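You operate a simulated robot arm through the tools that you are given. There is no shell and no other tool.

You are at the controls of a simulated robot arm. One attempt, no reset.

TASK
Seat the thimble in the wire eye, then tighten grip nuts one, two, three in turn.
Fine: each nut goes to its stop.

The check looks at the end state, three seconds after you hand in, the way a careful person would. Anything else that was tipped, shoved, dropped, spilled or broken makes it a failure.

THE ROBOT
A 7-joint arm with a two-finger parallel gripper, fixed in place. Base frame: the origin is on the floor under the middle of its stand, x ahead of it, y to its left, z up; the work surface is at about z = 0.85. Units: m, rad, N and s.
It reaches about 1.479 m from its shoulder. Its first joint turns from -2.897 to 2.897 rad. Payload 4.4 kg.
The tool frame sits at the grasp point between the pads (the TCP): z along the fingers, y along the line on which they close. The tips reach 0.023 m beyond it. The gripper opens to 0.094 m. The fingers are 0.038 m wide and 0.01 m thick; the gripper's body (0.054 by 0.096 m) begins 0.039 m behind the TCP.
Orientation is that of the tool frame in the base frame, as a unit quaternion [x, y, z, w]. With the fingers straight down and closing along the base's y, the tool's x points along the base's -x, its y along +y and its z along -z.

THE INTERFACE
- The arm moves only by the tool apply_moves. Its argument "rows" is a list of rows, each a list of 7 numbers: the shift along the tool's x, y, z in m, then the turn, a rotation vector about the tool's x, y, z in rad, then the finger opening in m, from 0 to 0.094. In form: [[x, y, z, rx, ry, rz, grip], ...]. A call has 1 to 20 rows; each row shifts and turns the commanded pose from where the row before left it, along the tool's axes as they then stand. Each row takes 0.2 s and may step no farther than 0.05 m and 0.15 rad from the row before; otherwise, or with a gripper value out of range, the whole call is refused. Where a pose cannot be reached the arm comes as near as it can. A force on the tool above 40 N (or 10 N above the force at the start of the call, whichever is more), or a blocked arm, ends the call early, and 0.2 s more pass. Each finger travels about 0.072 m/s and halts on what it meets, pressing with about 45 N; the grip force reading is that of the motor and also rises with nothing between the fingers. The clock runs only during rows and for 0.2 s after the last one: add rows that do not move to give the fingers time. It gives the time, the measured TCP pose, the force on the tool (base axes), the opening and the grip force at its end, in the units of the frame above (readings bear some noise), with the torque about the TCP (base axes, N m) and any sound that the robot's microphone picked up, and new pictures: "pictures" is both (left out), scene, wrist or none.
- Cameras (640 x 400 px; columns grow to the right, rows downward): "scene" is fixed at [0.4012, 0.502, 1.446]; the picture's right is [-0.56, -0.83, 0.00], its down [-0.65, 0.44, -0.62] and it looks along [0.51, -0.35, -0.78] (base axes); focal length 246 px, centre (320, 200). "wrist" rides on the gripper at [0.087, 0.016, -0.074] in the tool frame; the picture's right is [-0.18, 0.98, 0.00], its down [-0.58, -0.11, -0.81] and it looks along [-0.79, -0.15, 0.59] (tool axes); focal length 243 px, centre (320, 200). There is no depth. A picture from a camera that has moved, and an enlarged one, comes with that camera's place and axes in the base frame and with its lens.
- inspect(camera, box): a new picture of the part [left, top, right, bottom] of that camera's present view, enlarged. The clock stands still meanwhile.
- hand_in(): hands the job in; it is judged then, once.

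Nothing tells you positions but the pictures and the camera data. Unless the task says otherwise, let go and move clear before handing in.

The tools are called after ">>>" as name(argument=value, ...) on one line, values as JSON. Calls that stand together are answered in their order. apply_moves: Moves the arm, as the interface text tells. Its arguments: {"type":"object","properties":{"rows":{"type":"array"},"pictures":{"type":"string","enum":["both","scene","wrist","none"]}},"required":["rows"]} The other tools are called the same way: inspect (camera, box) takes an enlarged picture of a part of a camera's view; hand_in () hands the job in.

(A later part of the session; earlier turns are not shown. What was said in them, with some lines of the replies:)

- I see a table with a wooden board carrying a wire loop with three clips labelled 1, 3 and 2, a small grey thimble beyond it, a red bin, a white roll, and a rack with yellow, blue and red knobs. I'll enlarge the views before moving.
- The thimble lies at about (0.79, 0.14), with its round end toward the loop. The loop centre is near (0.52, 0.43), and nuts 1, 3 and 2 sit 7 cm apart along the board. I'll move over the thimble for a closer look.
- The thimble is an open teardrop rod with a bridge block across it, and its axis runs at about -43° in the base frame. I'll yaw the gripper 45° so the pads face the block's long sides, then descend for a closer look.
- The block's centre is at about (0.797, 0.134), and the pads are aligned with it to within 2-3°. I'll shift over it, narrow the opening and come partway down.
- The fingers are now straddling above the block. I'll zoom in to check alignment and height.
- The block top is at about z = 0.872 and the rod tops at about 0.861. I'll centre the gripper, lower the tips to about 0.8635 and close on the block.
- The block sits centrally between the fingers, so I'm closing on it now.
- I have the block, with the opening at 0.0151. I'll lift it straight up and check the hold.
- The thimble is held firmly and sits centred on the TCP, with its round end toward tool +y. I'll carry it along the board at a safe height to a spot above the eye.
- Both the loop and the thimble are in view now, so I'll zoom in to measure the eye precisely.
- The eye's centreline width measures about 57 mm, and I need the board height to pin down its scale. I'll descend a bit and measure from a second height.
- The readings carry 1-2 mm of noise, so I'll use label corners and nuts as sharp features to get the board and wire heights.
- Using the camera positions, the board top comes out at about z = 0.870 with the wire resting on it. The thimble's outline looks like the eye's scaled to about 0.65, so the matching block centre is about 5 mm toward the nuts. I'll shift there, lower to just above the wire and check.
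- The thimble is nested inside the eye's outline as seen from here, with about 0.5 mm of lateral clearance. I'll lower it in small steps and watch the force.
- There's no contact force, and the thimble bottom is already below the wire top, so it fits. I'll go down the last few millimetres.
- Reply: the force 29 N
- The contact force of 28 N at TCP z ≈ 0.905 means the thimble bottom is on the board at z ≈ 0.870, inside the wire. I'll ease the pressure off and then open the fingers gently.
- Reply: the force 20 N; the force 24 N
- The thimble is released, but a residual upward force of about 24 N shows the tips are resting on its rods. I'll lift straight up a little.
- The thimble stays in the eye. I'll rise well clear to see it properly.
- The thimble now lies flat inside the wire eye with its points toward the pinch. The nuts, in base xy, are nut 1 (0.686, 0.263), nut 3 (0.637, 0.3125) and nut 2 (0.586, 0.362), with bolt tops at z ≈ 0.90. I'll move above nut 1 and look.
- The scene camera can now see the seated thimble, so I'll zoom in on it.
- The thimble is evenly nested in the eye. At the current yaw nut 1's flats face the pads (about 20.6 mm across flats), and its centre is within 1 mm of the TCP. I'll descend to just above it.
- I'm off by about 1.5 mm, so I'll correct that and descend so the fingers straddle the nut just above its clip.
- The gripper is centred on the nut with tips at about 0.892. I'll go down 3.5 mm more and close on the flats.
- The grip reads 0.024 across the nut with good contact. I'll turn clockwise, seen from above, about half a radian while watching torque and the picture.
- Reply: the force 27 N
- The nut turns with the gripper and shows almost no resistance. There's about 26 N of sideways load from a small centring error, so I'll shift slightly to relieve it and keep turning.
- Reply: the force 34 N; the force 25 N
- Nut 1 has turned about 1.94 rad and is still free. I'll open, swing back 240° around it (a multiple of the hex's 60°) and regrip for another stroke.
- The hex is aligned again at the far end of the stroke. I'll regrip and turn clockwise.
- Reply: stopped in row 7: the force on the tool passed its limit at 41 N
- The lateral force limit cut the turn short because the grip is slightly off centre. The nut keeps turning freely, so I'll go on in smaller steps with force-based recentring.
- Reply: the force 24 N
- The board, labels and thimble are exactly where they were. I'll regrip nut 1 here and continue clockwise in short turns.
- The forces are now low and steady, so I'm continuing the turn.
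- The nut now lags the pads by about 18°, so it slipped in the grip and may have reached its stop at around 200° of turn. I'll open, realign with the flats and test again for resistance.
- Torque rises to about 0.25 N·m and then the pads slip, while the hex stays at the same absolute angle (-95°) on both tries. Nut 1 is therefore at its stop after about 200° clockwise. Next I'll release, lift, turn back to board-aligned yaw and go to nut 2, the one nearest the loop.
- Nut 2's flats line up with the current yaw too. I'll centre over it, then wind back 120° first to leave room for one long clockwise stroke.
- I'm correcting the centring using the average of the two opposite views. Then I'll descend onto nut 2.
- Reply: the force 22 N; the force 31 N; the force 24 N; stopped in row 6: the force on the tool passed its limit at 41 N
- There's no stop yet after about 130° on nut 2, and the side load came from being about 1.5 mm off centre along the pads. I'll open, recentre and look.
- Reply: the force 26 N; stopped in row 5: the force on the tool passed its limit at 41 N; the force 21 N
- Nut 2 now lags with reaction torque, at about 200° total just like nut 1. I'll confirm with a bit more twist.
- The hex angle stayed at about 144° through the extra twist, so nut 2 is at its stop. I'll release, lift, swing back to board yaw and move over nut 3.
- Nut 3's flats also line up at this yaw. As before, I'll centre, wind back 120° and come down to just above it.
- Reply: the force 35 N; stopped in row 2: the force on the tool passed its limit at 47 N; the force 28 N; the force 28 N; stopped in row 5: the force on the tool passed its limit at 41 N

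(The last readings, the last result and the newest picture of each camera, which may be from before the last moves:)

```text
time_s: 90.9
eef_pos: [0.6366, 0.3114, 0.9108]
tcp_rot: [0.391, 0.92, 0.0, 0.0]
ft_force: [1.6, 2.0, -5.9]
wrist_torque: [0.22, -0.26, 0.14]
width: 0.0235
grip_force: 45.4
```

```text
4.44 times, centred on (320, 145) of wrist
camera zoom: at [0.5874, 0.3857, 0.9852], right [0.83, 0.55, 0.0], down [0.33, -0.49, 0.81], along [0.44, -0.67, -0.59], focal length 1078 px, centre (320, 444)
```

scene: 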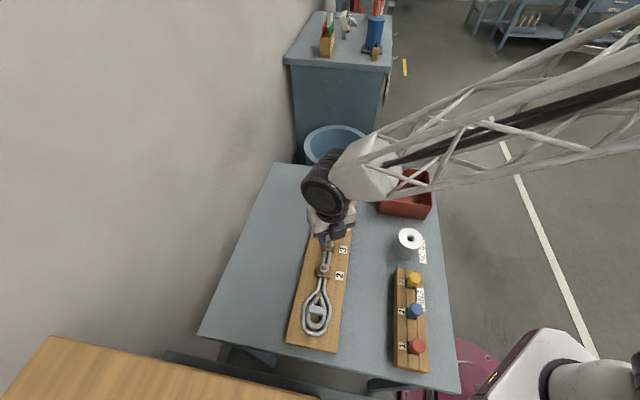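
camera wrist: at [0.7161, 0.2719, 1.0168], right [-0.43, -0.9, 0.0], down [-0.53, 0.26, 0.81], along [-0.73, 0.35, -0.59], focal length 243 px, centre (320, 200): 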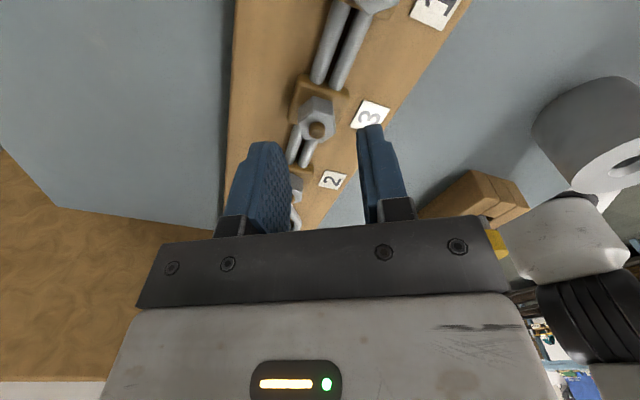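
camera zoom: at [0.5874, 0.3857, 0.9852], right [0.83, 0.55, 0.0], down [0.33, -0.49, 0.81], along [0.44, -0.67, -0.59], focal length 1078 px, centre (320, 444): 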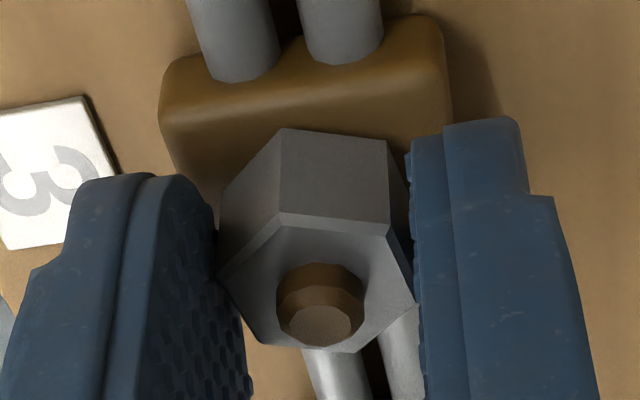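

Nut 3 now lags too, with 0.14 N·m of reaction at about 200°. I'll do one more short twist to confirm it's at the stop.

>>> apply_moves(rows=[[0, 0, 0, 0, 0, 0.07, 0.0], [0, 0, 0, 0, 0, 0.07, 0.0]], pictures="none")

>>> inspect(camera="wrist", box=[260, 100, 380, 190])

```text
time_s: 91.5
eef_pos: [0.6376, 0.3113, 0.9101]
tcp_rot: [0.455, 0.891, -0.001, -0.001]
ft_force: [-4.4, -6.1, -4.6]
wrist_torque: [0.12, -0.05, -0.05]
width: 0.0223
grip_force: 44.8
```

```text
4.44 times, centred on (320, 145) of wrist
camera zoom: at [0.5987, 0.3911, 0.9854], right [0.9, 0.43, 0.0], down [0.25, -0.53, 0.81], along [0.35, -0.73, -0.59], focal length 1078 px, centre (320, 444)
```

zoom: 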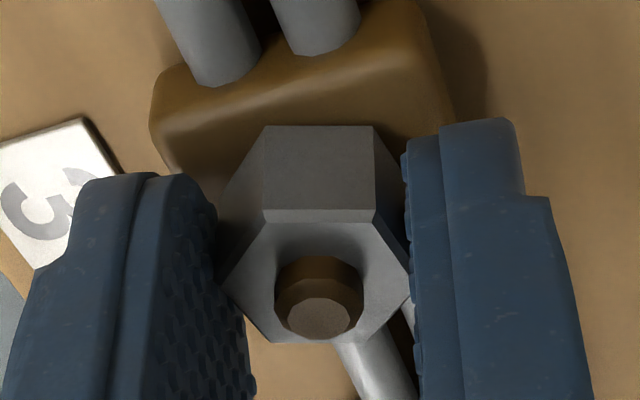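

The hex is held at about 144-145°. The changing opening suggests the nut's physical flats sit 30° from where I was gripping, so I'll open, rotate to those flats and make a firm final check that nut 3 is fully home.

>>> apply_moves(rows=[[0, 0, 0, 0, 0, 0, 0.034], [0, 0, 0, 0, 0, 0, 0.034], [0, 0, 0, 0, 0, 0.09, 0.034], [0, 0, 0, 0, 0, 0.09, 0.034], [0, 0, 0, 0, 0, 0, 0.034]], pictures="none")

>>> inspect(camera="wrist", box=[260, 100, 380, 190])

```text
time_s: 92.7
eef_pos: [0.6365, 0.3114, 0.9116]
tcp_rot: [0.533, 0.846, -0.001, 0.001]
ft_force: [0.3, -0.2, -0.1]
wrist_torque: [0.01, 0.01, -0.01]
width: 0.0337
grip_force: 0.1
```

```text
4.44 times, centred on (320, 145) of wrist
camera zoom: at [0.613, 0.3968, 0.9857], right [0.97, 0.26, 0.0], down [0.15, -0.57, 0.81], along [0.21, -0.78, -0.59], focal length 1078 px, centre (320, 444)
```

zoom: 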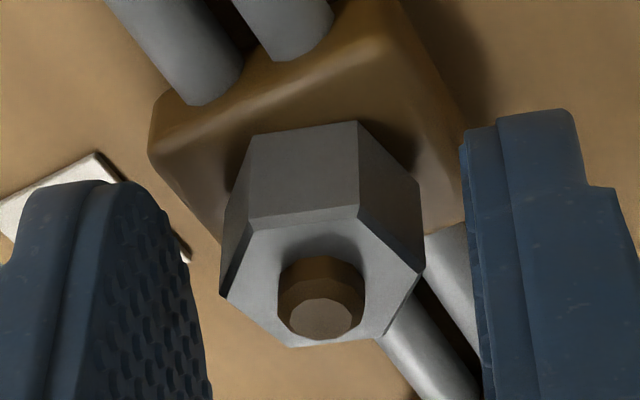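

>>> apply_moves(rows=[[0, 0, 0, 0, 0, 0, 0.03], [0, 0, 0, 0, 0, 0, 0.0], [0, 0, 0, 0, 0, 0, 0.0], [0, 0, 0, 0, 0, 0, 0.0]], pictures="none")

>>> inspect(camera="wrist", box=[260, 100, 380, 190])

```text
time_s: 93.7
eef_pos: [0.6366, 0.3112, 0.9109]
tcp_rot: [0.532, 0.847, -0.001, 0.002]
ft_force: [4.6, 3.3, -2.6]
wrist_torque: [0.09, -0.09, 0.01]
width: 0.0208
grip_force: 44.6
```

```text
4.44 times, centred on (320, 145) of wrist
camera zoom: at [0.6131, 0.3968, 0.9857], right [0.97, 0.26, 0.0], down [0.15, -0.57, 0.81], along [0.21, -0.78, -0.59], focal length 1078 px, centre (320, 444)
```

zoom: 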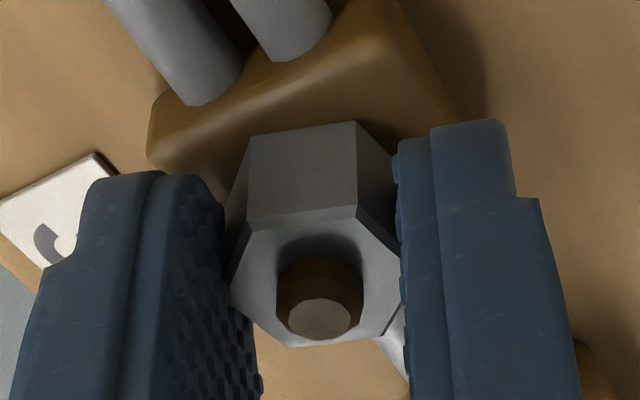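

The opening is 0.0208, so this is the true flat-to-flat grip. I'll twist gently clockwise and read the torque.

>>> apply_moves(rows=[[0, 0, 0, 0, 0, 0.03, 0.0], [0, 0, 0, 0, 0, 0.03, 0.0]], pictures="none")

>>> inspect(camera="wrist", box=[260, 100, 380, 190])

```text
time_s: 94.3
eef_pos: [0.6375, 0.3098, 0.9101]
tcp_rot: [0.557, 0.831, 0.0, 0.001]
ft_force: [-2.3, -1.1, 4.4]
wrist_torque: [-0.15, -0.04, 0.86]
width: 0.0209
grip_force: 44.6
```

```text
4.44 times, centred on (320, 145) of wrist
camera zoom: at [0.6183, 0.3979, 0.9857], right [0.98, 0.2, 0.0], down [0.12, -0.58, 0.81], along [0.16, -0.79, -0.59], focal length 1078 px, centre (320, 444)
```

zoom: 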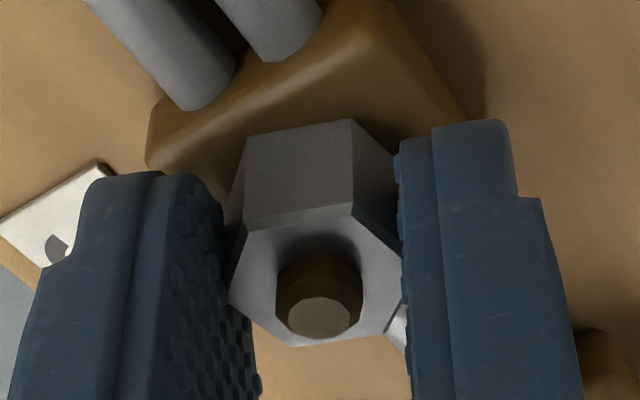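

Torque jumped to 0.86 N·m after only 3°, so nut 3 is hard against its stop. I'll release it, lift and move aside to compare all three nuts' orientations.

>>> apply_moves(rows=[[0, 0, 0, 0, 0, 0, 0.036], [0, 0, 0, 0, 0, 0, 0.04], [0, 0, -0.03, 0, 0, 0, 0.04], [0, 0, -0.04, 0, 0, 0, 0.04], [0, 0, 0, 0, 0, -0.14, 0.04], [0, 0, 0, 0, 0, -0.14, 0.04], [0, 0, 0, 0, 0, -0.14, 0.04], [0, 0, 0, 0, 0, -0.14, 0.04], [0, 0, 0, 0, 0, -0.14, 0.04], [0, 0, 0, 0, 0, -0.14, 0.04], [0, 0, 0, 0, 0, -0.14, 0.04], [0, 0, 0, 0, 0, -0.14, 0.04], [0, 0, 0, 0, 0, -0.14, 0.04], [0, 0, 0, 0, 0, -0.14, 0.04], [0, 0, 0, 0, 0, -0.14, 0.04], [0, 0, 0, 0, 0, -0.14, 0.04], [0, 0, 0, 0, 0, -0.14, 0.04], [0, 0, 0, 0, 0, -0.145, 0.04], [0, 0, 0, 0, 0, 0, 0.04], [0, 0, 0, 0, 0, 0, 0.04]])

>>> inspect(camera="wrist", box=[190, 20, 460, 130])

```text
time_s: 98.5
eef_pos: [0.6364, 0.3115, 0.9812]
tcp_rot: [-0.382, 0.924, -0.001, -0.001]
ft_force: [-0.4, 0.0, -0.5]
wrist_torque: [-0.05, 0.04, 0.0]
width: 0.0399
grip_force: 0.0
camera wrist: at [0.5633, 0.2626, 1.0552], right [-0.56, 0.83, 0.0], down [0.49, 0.33, 0.81], along [0.67, 0.45, -0.59], focal length 243 px, centre (320, 200)
```

scene: 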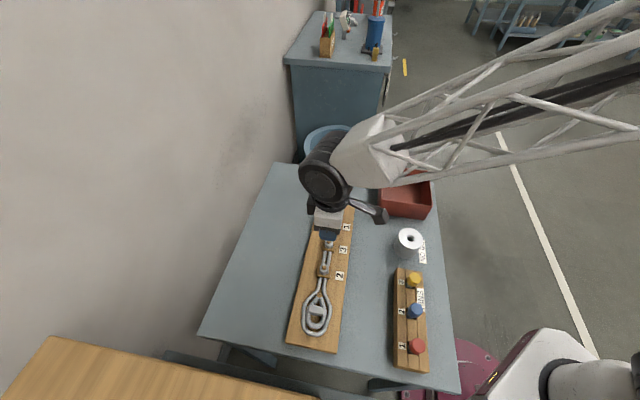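
wrist: 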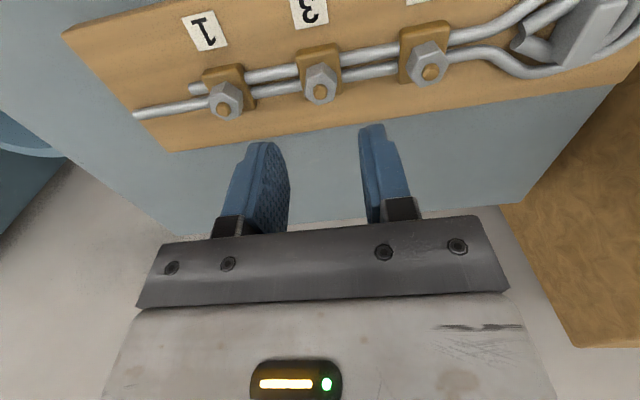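

```text
2.37 times, centred on (325, 75) of wrist
camera zoom: at [0.5633, 0.2626, 1.0552], right [-0.56, 0.83, 0.0], down [0.49, 0.33, 0.81], along [0.67, 0.45, -0.59], focal length 575 px, centre (308, 496)
```

zoom: 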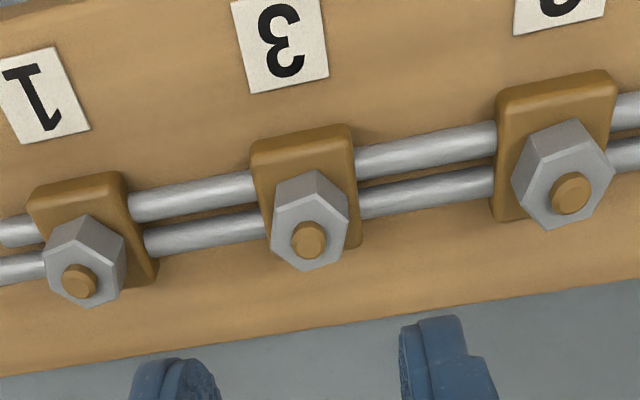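

All three nuts look to be at matching angles. For certainty I'll do a firm seating pass in order 1, 2, 3 using the true flats, starting with nut 1.

>>> apply_moves(rows=[[0.0006, -0.035, 0, 0, 0, 0, 0.036], [0, -0.0351, 0, 0, 0, 0, 0.036], [0, 0, 0.02, 0, 0, -0.08, 0.036], [0, 0, 0.02, 0, 0, -0.077, 0.036], [0, 0, 0, 0, 0, 0, 0.036], [0, 0, 0, 0, 0, 0, 0.036]], pictures="wrist")

>>> inspect(camera="wrist", box=[220, 60, 420, 185])

```text
time_s: 99.9
eef_pos: [0.6872, 0.2608, 0.9417]
tcp_rot: [-0.453, 0.892, -0.001, -0.001]
ft_force: [-0.5, 0.3, 0.8]
wrist_torque: [0.03, 0.02, 0.0]
width: 0.0362
grip_force: 0.1
camera wrist: at [0.6221, 0.2018, 1.0165], right [-0.69, 0.73, 0.0], down [0.43, 0.41, 0.81], along [0.59, 0.55, -0.59], focal length 243 px, centre (320, 200)
```

wrist: 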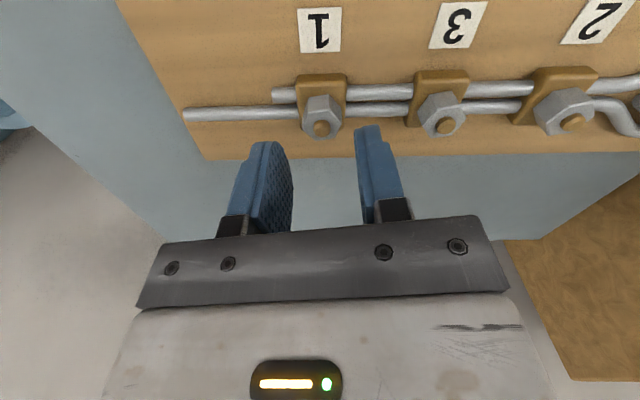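

```text
3.20 times, centred on (320, 122) of wrist
camera zoom: at [0.6221, 0.2018, 1.0165], right [-0.69, 0.73, 0.0], down [0.43, 0.41, 0.81], along [0.59, 0.55, -0.59], focal length 776 px, centre (320, 448)
```

zoom: 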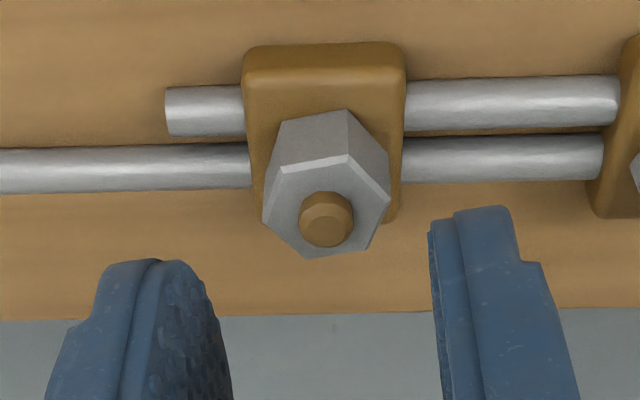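

>>> apply_moves(rows=[[0, 0.0009, 0, 0, 0, 0, 0.036], [0, 0, 0.012, 0, 0, 0, 0.036], [0, 0, 0.012, 0, 0, 0, 0.036], [0, 0, 0.0075, 0, 0, 0, 0.036], [0, 0, 0, 0, 0, 0, 0.036], [0, 0, 0, 0, 0, 0, 0.036]], pictures="none")

>>> inspect(camera="wrist", box=[260, 100, 380, 190])

```text
time_s: 101.3
eef_pos: [0.6844, 0.2609, 0.9094]
tcp_rot: [-0.452, 0.892, -0.001, -0.001]
ft_force: [-0.5, -0.2, 0.3]
wrist_torque: [-0.04, 0.01, 0.0]
width: 0.0358
grip_force: 0.0
```

```text
4.44 times, centred on (320, 145) of wrist
camera zoom: at [0.6207, 0.2016, 0.9846], right [-0.68, 0.73, 0.0], down [0.43, 0.41, 0.81], along [0.59, 0.55, -0.59], focal length 1078 px, centre (320, 444)
```

zoom: 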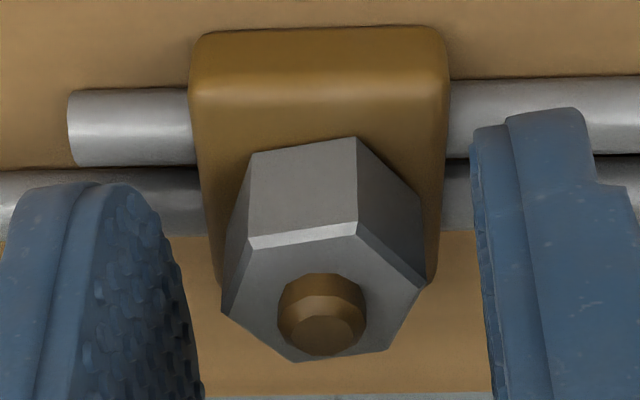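

>>> apply_moves(rows=[[-0.0007, 0, 0, 0, 0, 0, 0.034], [0, 0, 0, 0, 0, 0, 0.02], [0, 0, 0, 0, 0, 0, 0.0], [0, 0, 0, 0, 0, 0, 0.0], [0, 0, 0, 0, 0, 0, 0.0]], pictures="none")

>>> apply_moves(rows=[[0, 0, 0, 0, 0, 0.02, 0.0], [0, 0, 0, 0, 0, 0.02, 0.0]], pictures="none")

>>> inspect(camera="wrist", box=[260, 100, 380, 190])

```text
time_s: 102.5
eef_pos: [0.6851, 0.261, 0.9105]
tcp_rot: [-0.453, 0.892, 0.0, -0.001]
ft_force: [-4.6, 5.1, -0.5]
wrist_torque: [-0.05, 0.13, 0.28]
width: 0.0206
grip_force: 44.8
```

```text
time_s: 103.1
eef_pos: [0.6864, 0.2623, 0.9092]
tcp_rot: [-0.434, 0.901, -0.002, 0.0]
ft_force: [2.4, -1.3, 1.8]
wrist_torque: [-0.28, 0.16, 0.86]
width: 0.0214
grip_force: 45.1
```

```text
4.44 times, centred on (320, 145) of wrist
camera zoom: at [0.6188, 0.205, 0.9843], right [-0.66, 0.76, 0.0], down [0.45, 0.39, 0.81], along [0.61, 0.53, -0.59], focal length 1078 px, centre (320, 444)
```

zoom: 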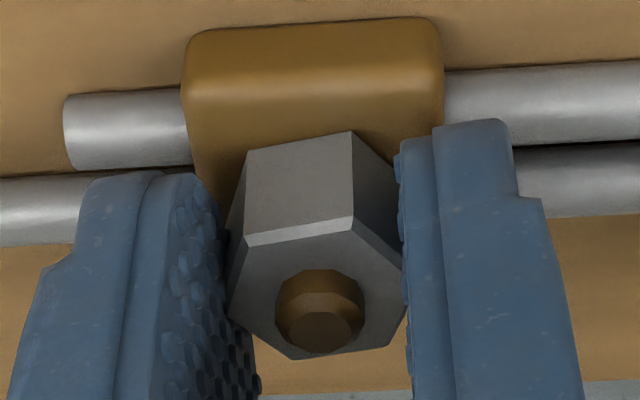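

Nut 1 gives 0.86 N·m immediately, so it's firmly home. I'm moving on to nut 2 for the same check.

>>> apply_moves(rows=[[0, 0, 0, 0, 0, 0, 0.036], [0, 0, 0, 0, 0, 0, 0.036], [0, 0, -0.03, 0, 0, 0, 0.036], [0, 0, -0.03, 0, 0, -0.045, 0.036], [-0.0054, 0.0345, 0, 0, 0, 0, 0.036], [-0.0054, 0.0345, 0, 0, 0, 0, 0.036], [-0.0054, 0.0345, 0, 0, 0, 0, 0.036], [-0.0054, 0.0345, 0, 0, 0, 0, 0.036], [0, 0, 0.015, 0, 0, 0, 0.036], [0, 0, 0.015, 0, 0, 0, 0.036], [0, 0, 0, 0, 0, 0, 0.036], [0, 0, 0, 0, 0, 0, 0.036]], pictures="wrist")

>>> inspect(camera="wrist", box=[220, 60, 420, 185])

```text
time_s: 105.7
eef_pos: [0.5849, 0.3608, 0.94]
tcp_rot: [-0.455, 0.891, -0.001, 0.0]
ft_force: [0.3, -0.1, 0.2]
wrist_torque: [0.01, 0.0, -0.02]
width: 0.036
grip_force: 0.1
camera wrist: at [0.5209, 0.3009, 1.0138], right [-0.69, 0.73, 0.0], down [0.43, 0.41, 0.81], along [0.58, 0.55, -0.59], focal length 243 px, centre (320, 200)
```

wrist: 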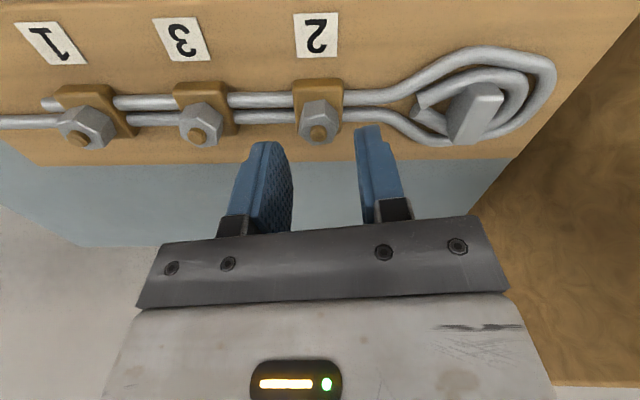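

```text
3.20 times, centred on (320, 122) of wrist
camera zoom: at [0.5209, 0.3009, 1.0138], right [-0.69, 0.73, 0.0], down [0.43, 0.41, 0.81], along [0.58, 0.55, -0.59], focal length 776 px, centre (320, 448)
```

zoom: 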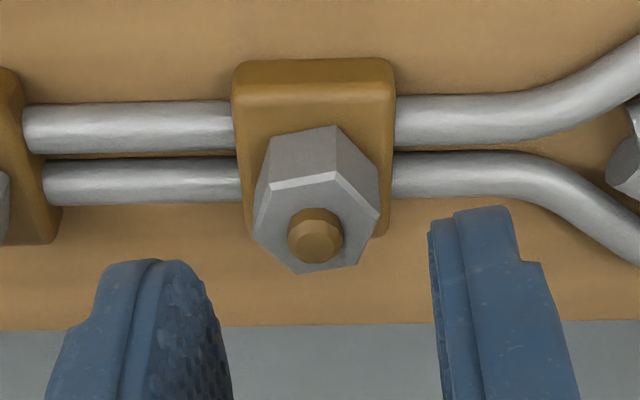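

>>> apply_moves(rows=[[-0.0009, -0.0012, 0, 0, 0, 0, 0.036], [0, 0, 0.012, 0, 0, 0, 0.036], [0, 0, 0.01, 0, 0, 0, 0.036], [0, 0, 0.0068, 0, 0, 0, 0.036], [0, 0, 0, 0, 0, 0, 0.036], [0, 0, 0, 0, 0, 0, 0.036]], pictures="none")

>>> inspect(camera="wrist", box=[260, 100, 380, 190])

```text
time_s: 107.1
eef_pos: [0.588, 0.3611, 0.9119]
tcp_rot: [-0.455, 0.89, 0.0, -0.001]
ft_force: [0.2, -0.1, 0.9]
wrist_torque: [0.0, 0.0, 0.01]
width: 0.0361
grip_force: 0.0
```

```text
4.44 times, centred on (320, 145) of wrist
camera zoom: at [0.5231, 0.3007, 0.9858], right [-0.69, 0.73, 0.0], down [0.43, 0.41, 0.81], along [0.58, 0.55, -0.59], focal length 1078 px, centre (320, 444)
```

zoom: 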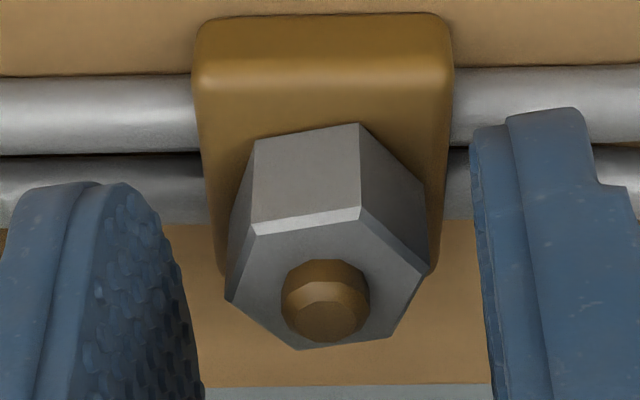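

>>> apply_moves(rows=[[0, 0.0004, 0, 0, 0, 0, 0.034], [0, 0, 0, 0, 0, 0, 0.02], [0, 0, 0, 0, 0, 0, 0.0], [0, 0, 0, 0, 0, 0, 0.0], [0, 0, 0, 0, 0, 0, 0.0]], pictures="none")

>>> apply_moves(rows=[[0, 0, 0, 0, 0, 0.02, 0.0], [0, 0, 0, 0, 0, 0.02, 0.0]], pictures="none")

>>> inspect(camera="wrist", box=[260, 100, 380, 190])

```text
time_s: 108.3
eef_pos: [0.5867, 0.3613, 0.9103]
tcp_rot: [-0.455, 0.891, 0.0, -0.001]
ft_force: [-5.1, 7.6, 1.8]
wrist_torque: [0.04, 0.16, 0.3]
width: 0.0209
grip_force: 44.9
```

```text
time_s: 108.9
eef_pos: [0.5871, 0.3594, 0.9112]
tcp_rot: [-0.438, 0.899, -0.001, -0.001]
ft_force: [-15.3, 5.6, 7.9]
wrist_torque: [0.22, 0.2, 0.84]
width: 0.0211
grip_force: 45.4
```

```text
4.44 times, centred on (320, 145) of wrist
camera zoom: at [0.5202, 0.3037, 0.9856], right [-0.66, 0.75, 0.0], down [0.45, 0.39, 0.81], along [0.61, 0.53, -0.59], focal length 1078 px, centre (320, 444)
```

zoom: 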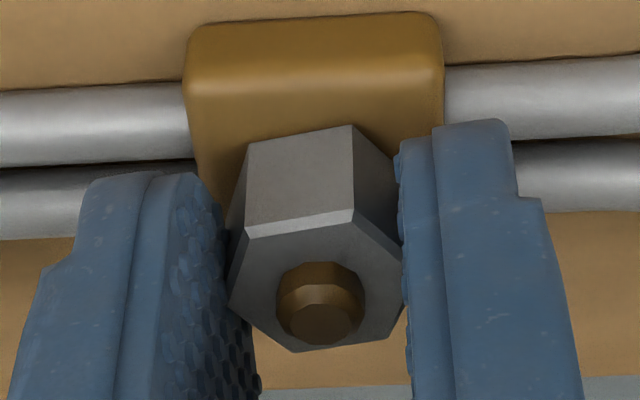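

Nut 2 is also firmly at its stop at 0.84 N·m. To finish the pass in order, I'll recheck nut 3.

>>> apply_moves(rows=[[0, 0, 0, 0, 0, 0, 0.036], [0, 0, 0, 0, 0, 0, 0.036], [0, 0, -0.03, 0, 0, 0, 0.036], [0, 0, -0.03, 0, 0, -0.038, 0.036], [0.0055, -0.0346, 0, 0, 0, 0, 0.036], [0.0056, -0.0346, 0, 0, 0, 0, 0.036], [0, 0, 0.015, 0, 0, 0, 0.036], [0, 0, 0.015, 0, 0, 0, 0.036], [0, 0, 0, 0, 0, 0, 0.036], [0, 0, 0, 0, 0, 0, 0.036]], pictures="wrist")

>>> inspect(camera="wrist", box=[220, 60, 420, 185])

```text
time_s: 111.1
eef_pos: [0.6361, 0.3111, 0.9416]
tcp_rot: [-0.454, 0.891, 0.0, 0.0]
ft_force: [0.5, 0.3, 0.3]
wrist_torque: [0.0, -0.02, 0.01]
width: 0.0359
grip_force: 0.1
camera wrist: at [0.5726, 0.2509, 1.0157], right [-0.69, 0.73, 0.0], down [0.43, 0.41, 0.81], along [0.59, 0.55, -0.59], focal length 243 px, centre (320, 200)
```

wrist: 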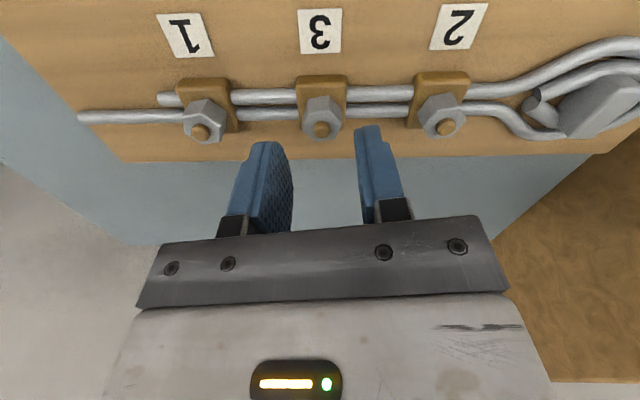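

```text
3.20 times, centred on (320, 122) of wrist
camera zoom: at [0.5726, 0.2509, 1.0157], right [-0.69, 0.73, 0.0], down [0.43, 0.41, 0.81], along [0.59, 0.55, -0.59], focal length 776 px, centre (320, 448)
```

zoom: 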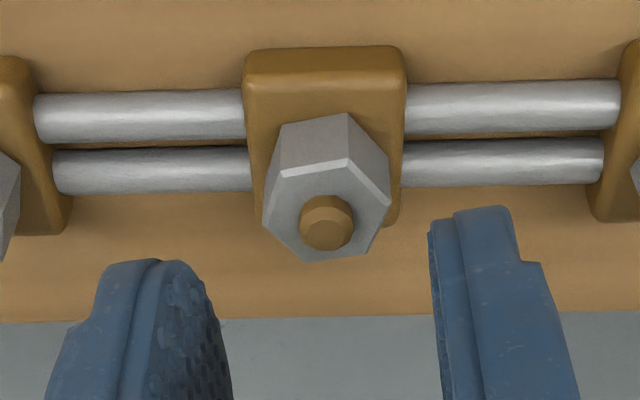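

>>> apply_moves(rows=[[-0.0003, 0.0007, 0, 0, 0, 0, 0.036], [0, 0, 0.012, 0, 0, 0, 0.036], [0, 0, 0.012, 0, 0, 0, 0.036], [0, 0, 0.0067, 0, 0, 0, 0.036], [0, 0, 0, 0, 0, 0, 0.036], [0, 0, 0, 0, 0, 0, 0.036]], pictures="none")

>>> inspect(camera="wrist", box=[260, 100, 380, 190])

>>> apply_moves(rows=[[0, 0, 0, 0, 0, 0, 0.03], [0, 0, 0, 0, 0, 0, 0.0], [0, 0, 0, 0, 0, 0, 0.0], [0, 0, 0, 0, 0, 0, 0.0]], pictures="none")

>>> apply_moves(rows=[[0, 0, 0, 0, 0, 0.02, 0.0], [0, 0, 0, 0, 0, 0.02, 0.0]], pictures="none")

>>> inspect(camera="wrist", box=[260, 100, 380, 190])

```text
time_s: 112.5
eef_pos: [0.6362, 0.3112, 0.9079]
tcp_rot: [-0.454, 0.891, 0.001, 0.0]
ft_force: [-0.3, -0.4, -0.2]
wrist_torque: [0.0, -0.01, 0.01]
width: 0.036
grip_force: 0.0
```

```text
4.44 times, centred on (320, 145) of wrist
camera zoom: at [0.5719, 0.2519, 0.9843], right [-0.69, 0.73, 0.0], down [0.43, 0.41, 0.81], along [0.59, 0.55, -0.59], focal length 1078 px, centre (320, 444)
```

zoom: 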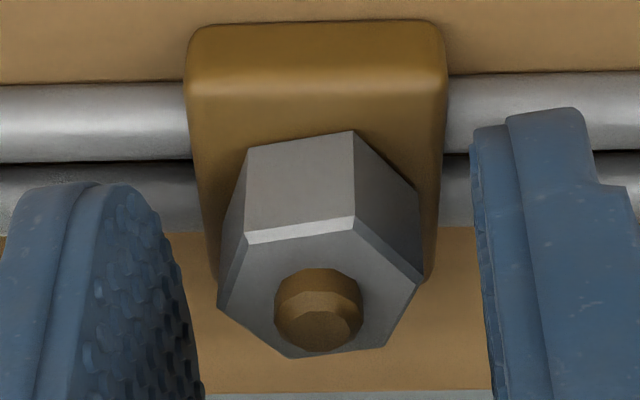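

```text
time_s: 113.5
eef_pos: [0.6368, 0.3113, 0.9097]
tcp_rot: [-0.454, 0.891, -0.001, 0.0]
ft_force: [3.2, -3.7, -0.8]
wrist_torque: [-0.01, -0.07, 0.29]
width: 0.0206
grip_force: 44.6
```

```text
time_s: 114.1
eef_pos: [0.6365, 0.3112, 0.9097]
tcp_rot: [-0.437, 0.9, 0.0, 0.0]
ft_force: [10.5, -4.6, -3.2]
wrist_torque: [0.33, -0.43, 0.84]
width: 0.0212
grip_force: 44.8
```

```text
4.44 times, centred on (320, 145) of wrist
camera zoom: at [0.5697, 0.2547, 0.9843], right [-0.66, 0.75, 0.0], down [0.45, 0.39, 0.81], along [0.61, 0.53, -0.59], focal length 1078 px, centre (320, 444)
```

zoom: 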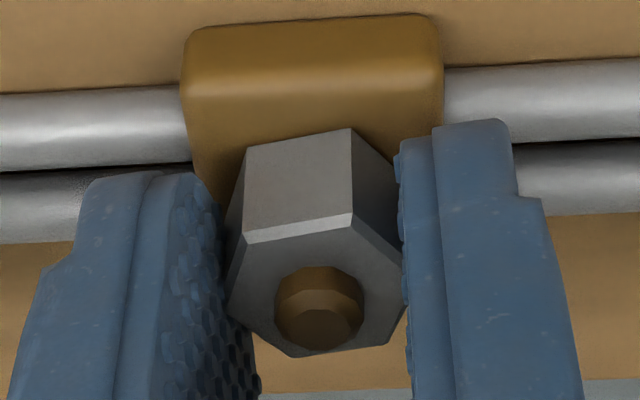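

All three nuts now hold at about 0.85 N·m against their stops. I'll release, lift straight up and move clear of the work.

>>> apply_moves(rows=[[0, 0, 0, 0, 0, 0, 0.036], [0, 0, 0, 0, 0, 0, 0.04], [0, 0, 0, 0, 0, 0, 0.04], [0, 0, -0.03, 0, 0, 0, 0.04], [0, 0, -0.04, 0, 0, 0, 0.04], [0, 0, -0.045, 0, 0, 0, 0.04], [0, 0, -0.045, 0, 0, 0, 0.04], [0, 0, -0.045, 0, 0, 0, 0.04], [0.0265, -0.0316, 0, 0, 0, 0, 0.04], [0.0265, -0.0316, 0, 0, 0, 0, 0.04], [0.0265, -0.0316, 0, 0, 0, 0, 0.04], [0.0265, -0.0316, 0, 0, 0, 0, 0.04], [0.0265, -0.0316, 0, 0, 0, 0, 0.04], [0, 0, 0, 0, 0, 0, 0.04], [0, 0, 0, 0, 0, 0, 0.04]])

>>> inspect(camera="scene", box=[295, 280, 345, 345])

>>> inspect(camera="scene", box=[315, 200, 355, 285])

>>> inspect(camera="scene", box=[365, 160, 465, 380])

```text
time_s: 117.3
eef_pos: [0.6793, 0.111, 1.1145]
tcp_rot: [-0.436, 0.9, -0.001, 0.0]
ft_force: [1.1, -0.4, -0.3]
wrist_torque: [-0.02, -0.02, 0.01]
width: 0.0402
grip_force: 0.0
camera wrist: at [0.6123, 0.0543, 1.1892], right [-0.66, 0.75, 0.0], down [0.45, 0.39, 0.81], along [0.61, 0.53, -0.59], focal length 243 px, centre (320, 200)
```

scene: 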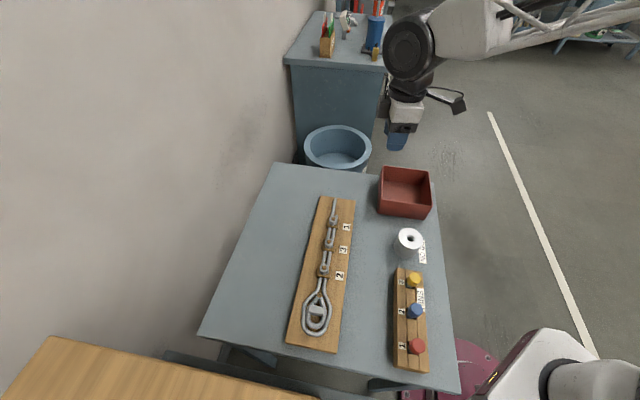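
wrist: 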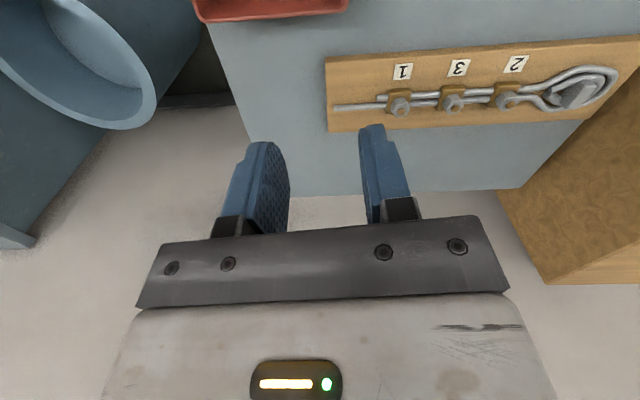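

```text
6.15 times, centred on (320, 312) of scene
camera zoom: at [0.4012, 0.502, 1.446], right [-0.56, -0.83, 0.0], down [-0.65, 0.44, -0.62], along [0.51, -0.35, -0.78], focal length 1513 px, centre (320, -492)
```

zoom: 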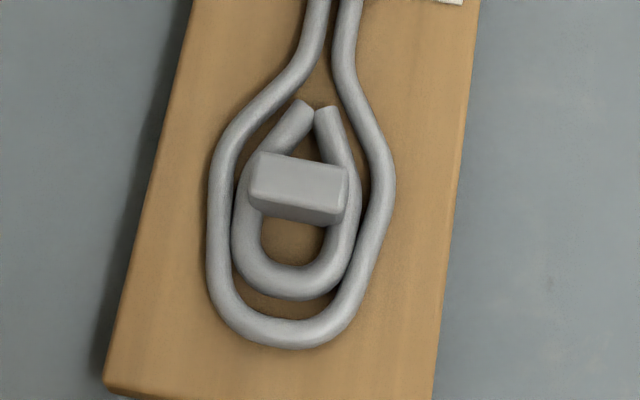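

```text
4.71 times, centred on (335, 242) of scene
camera zoom: at [0.4012, 0.502, 1.446], right [-0.56, -0.83, 0.0], down [-0.65, 0.44, -0.62], along [0.51, -0.35, -0.78], focal length 1157 px, centre (249, 0)
```

zoom: 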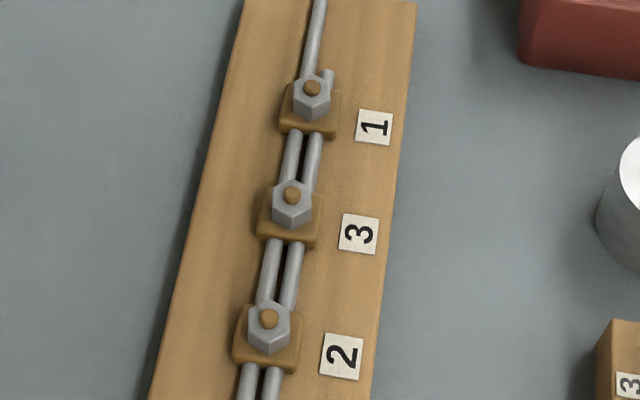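

```text
1.82 times, centred on (415, 270) of scene
camera zoom: at [0.4012, 0.502, 1.446], right [-0.56, -0.83, 0.0], down [-0.65, 0.44, -0.62], along [0.51, -0.35, -0.78], focal length 447 px, centre (147, 73)
```

zoom: 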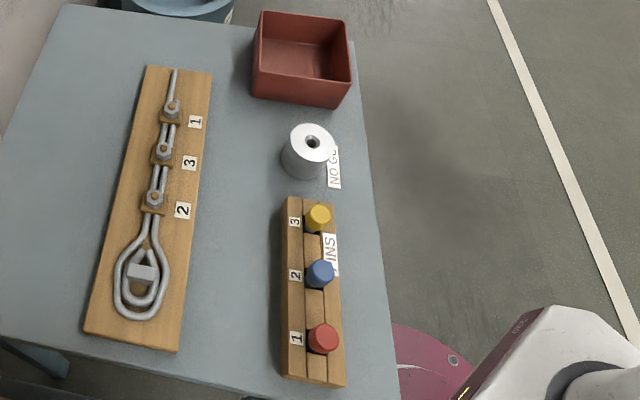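

The thimble is seated flat inside the wire eye, all three nuts are at the same angle on their stops, and nothing else has moved. The gripper is open and clear, so I'm handing in.

>>> hand_in()

```text
The job is handed in.
```

The job is handed in: the thimble is seated in the wire eye and all three nuts are tightened to their stops. I don't have the judge's result.

- **Thimble:** it lies flat on the board inside the loop, points toward the pinch. It did not move while I worked the nuts.
- **Nuts:** I tightened 1, then 2, then 3, about 200° clockwise each, until the pads slipped on the stopped nut. I then regripped each one on its true flats, again in order. Each resisted at about 0.85 N·m within a few degrees, so all three are hard against their stops.
- **Everything else:** in the last pictures the board, pin rack, white roll and red bin are where they started. The gripper is open and clear of the work.

While turning the nuts, sideways force passed the 40 N limit a few times because the grip was slightly off centre. The board did not move when I checked it partway through, or in the final pictures.
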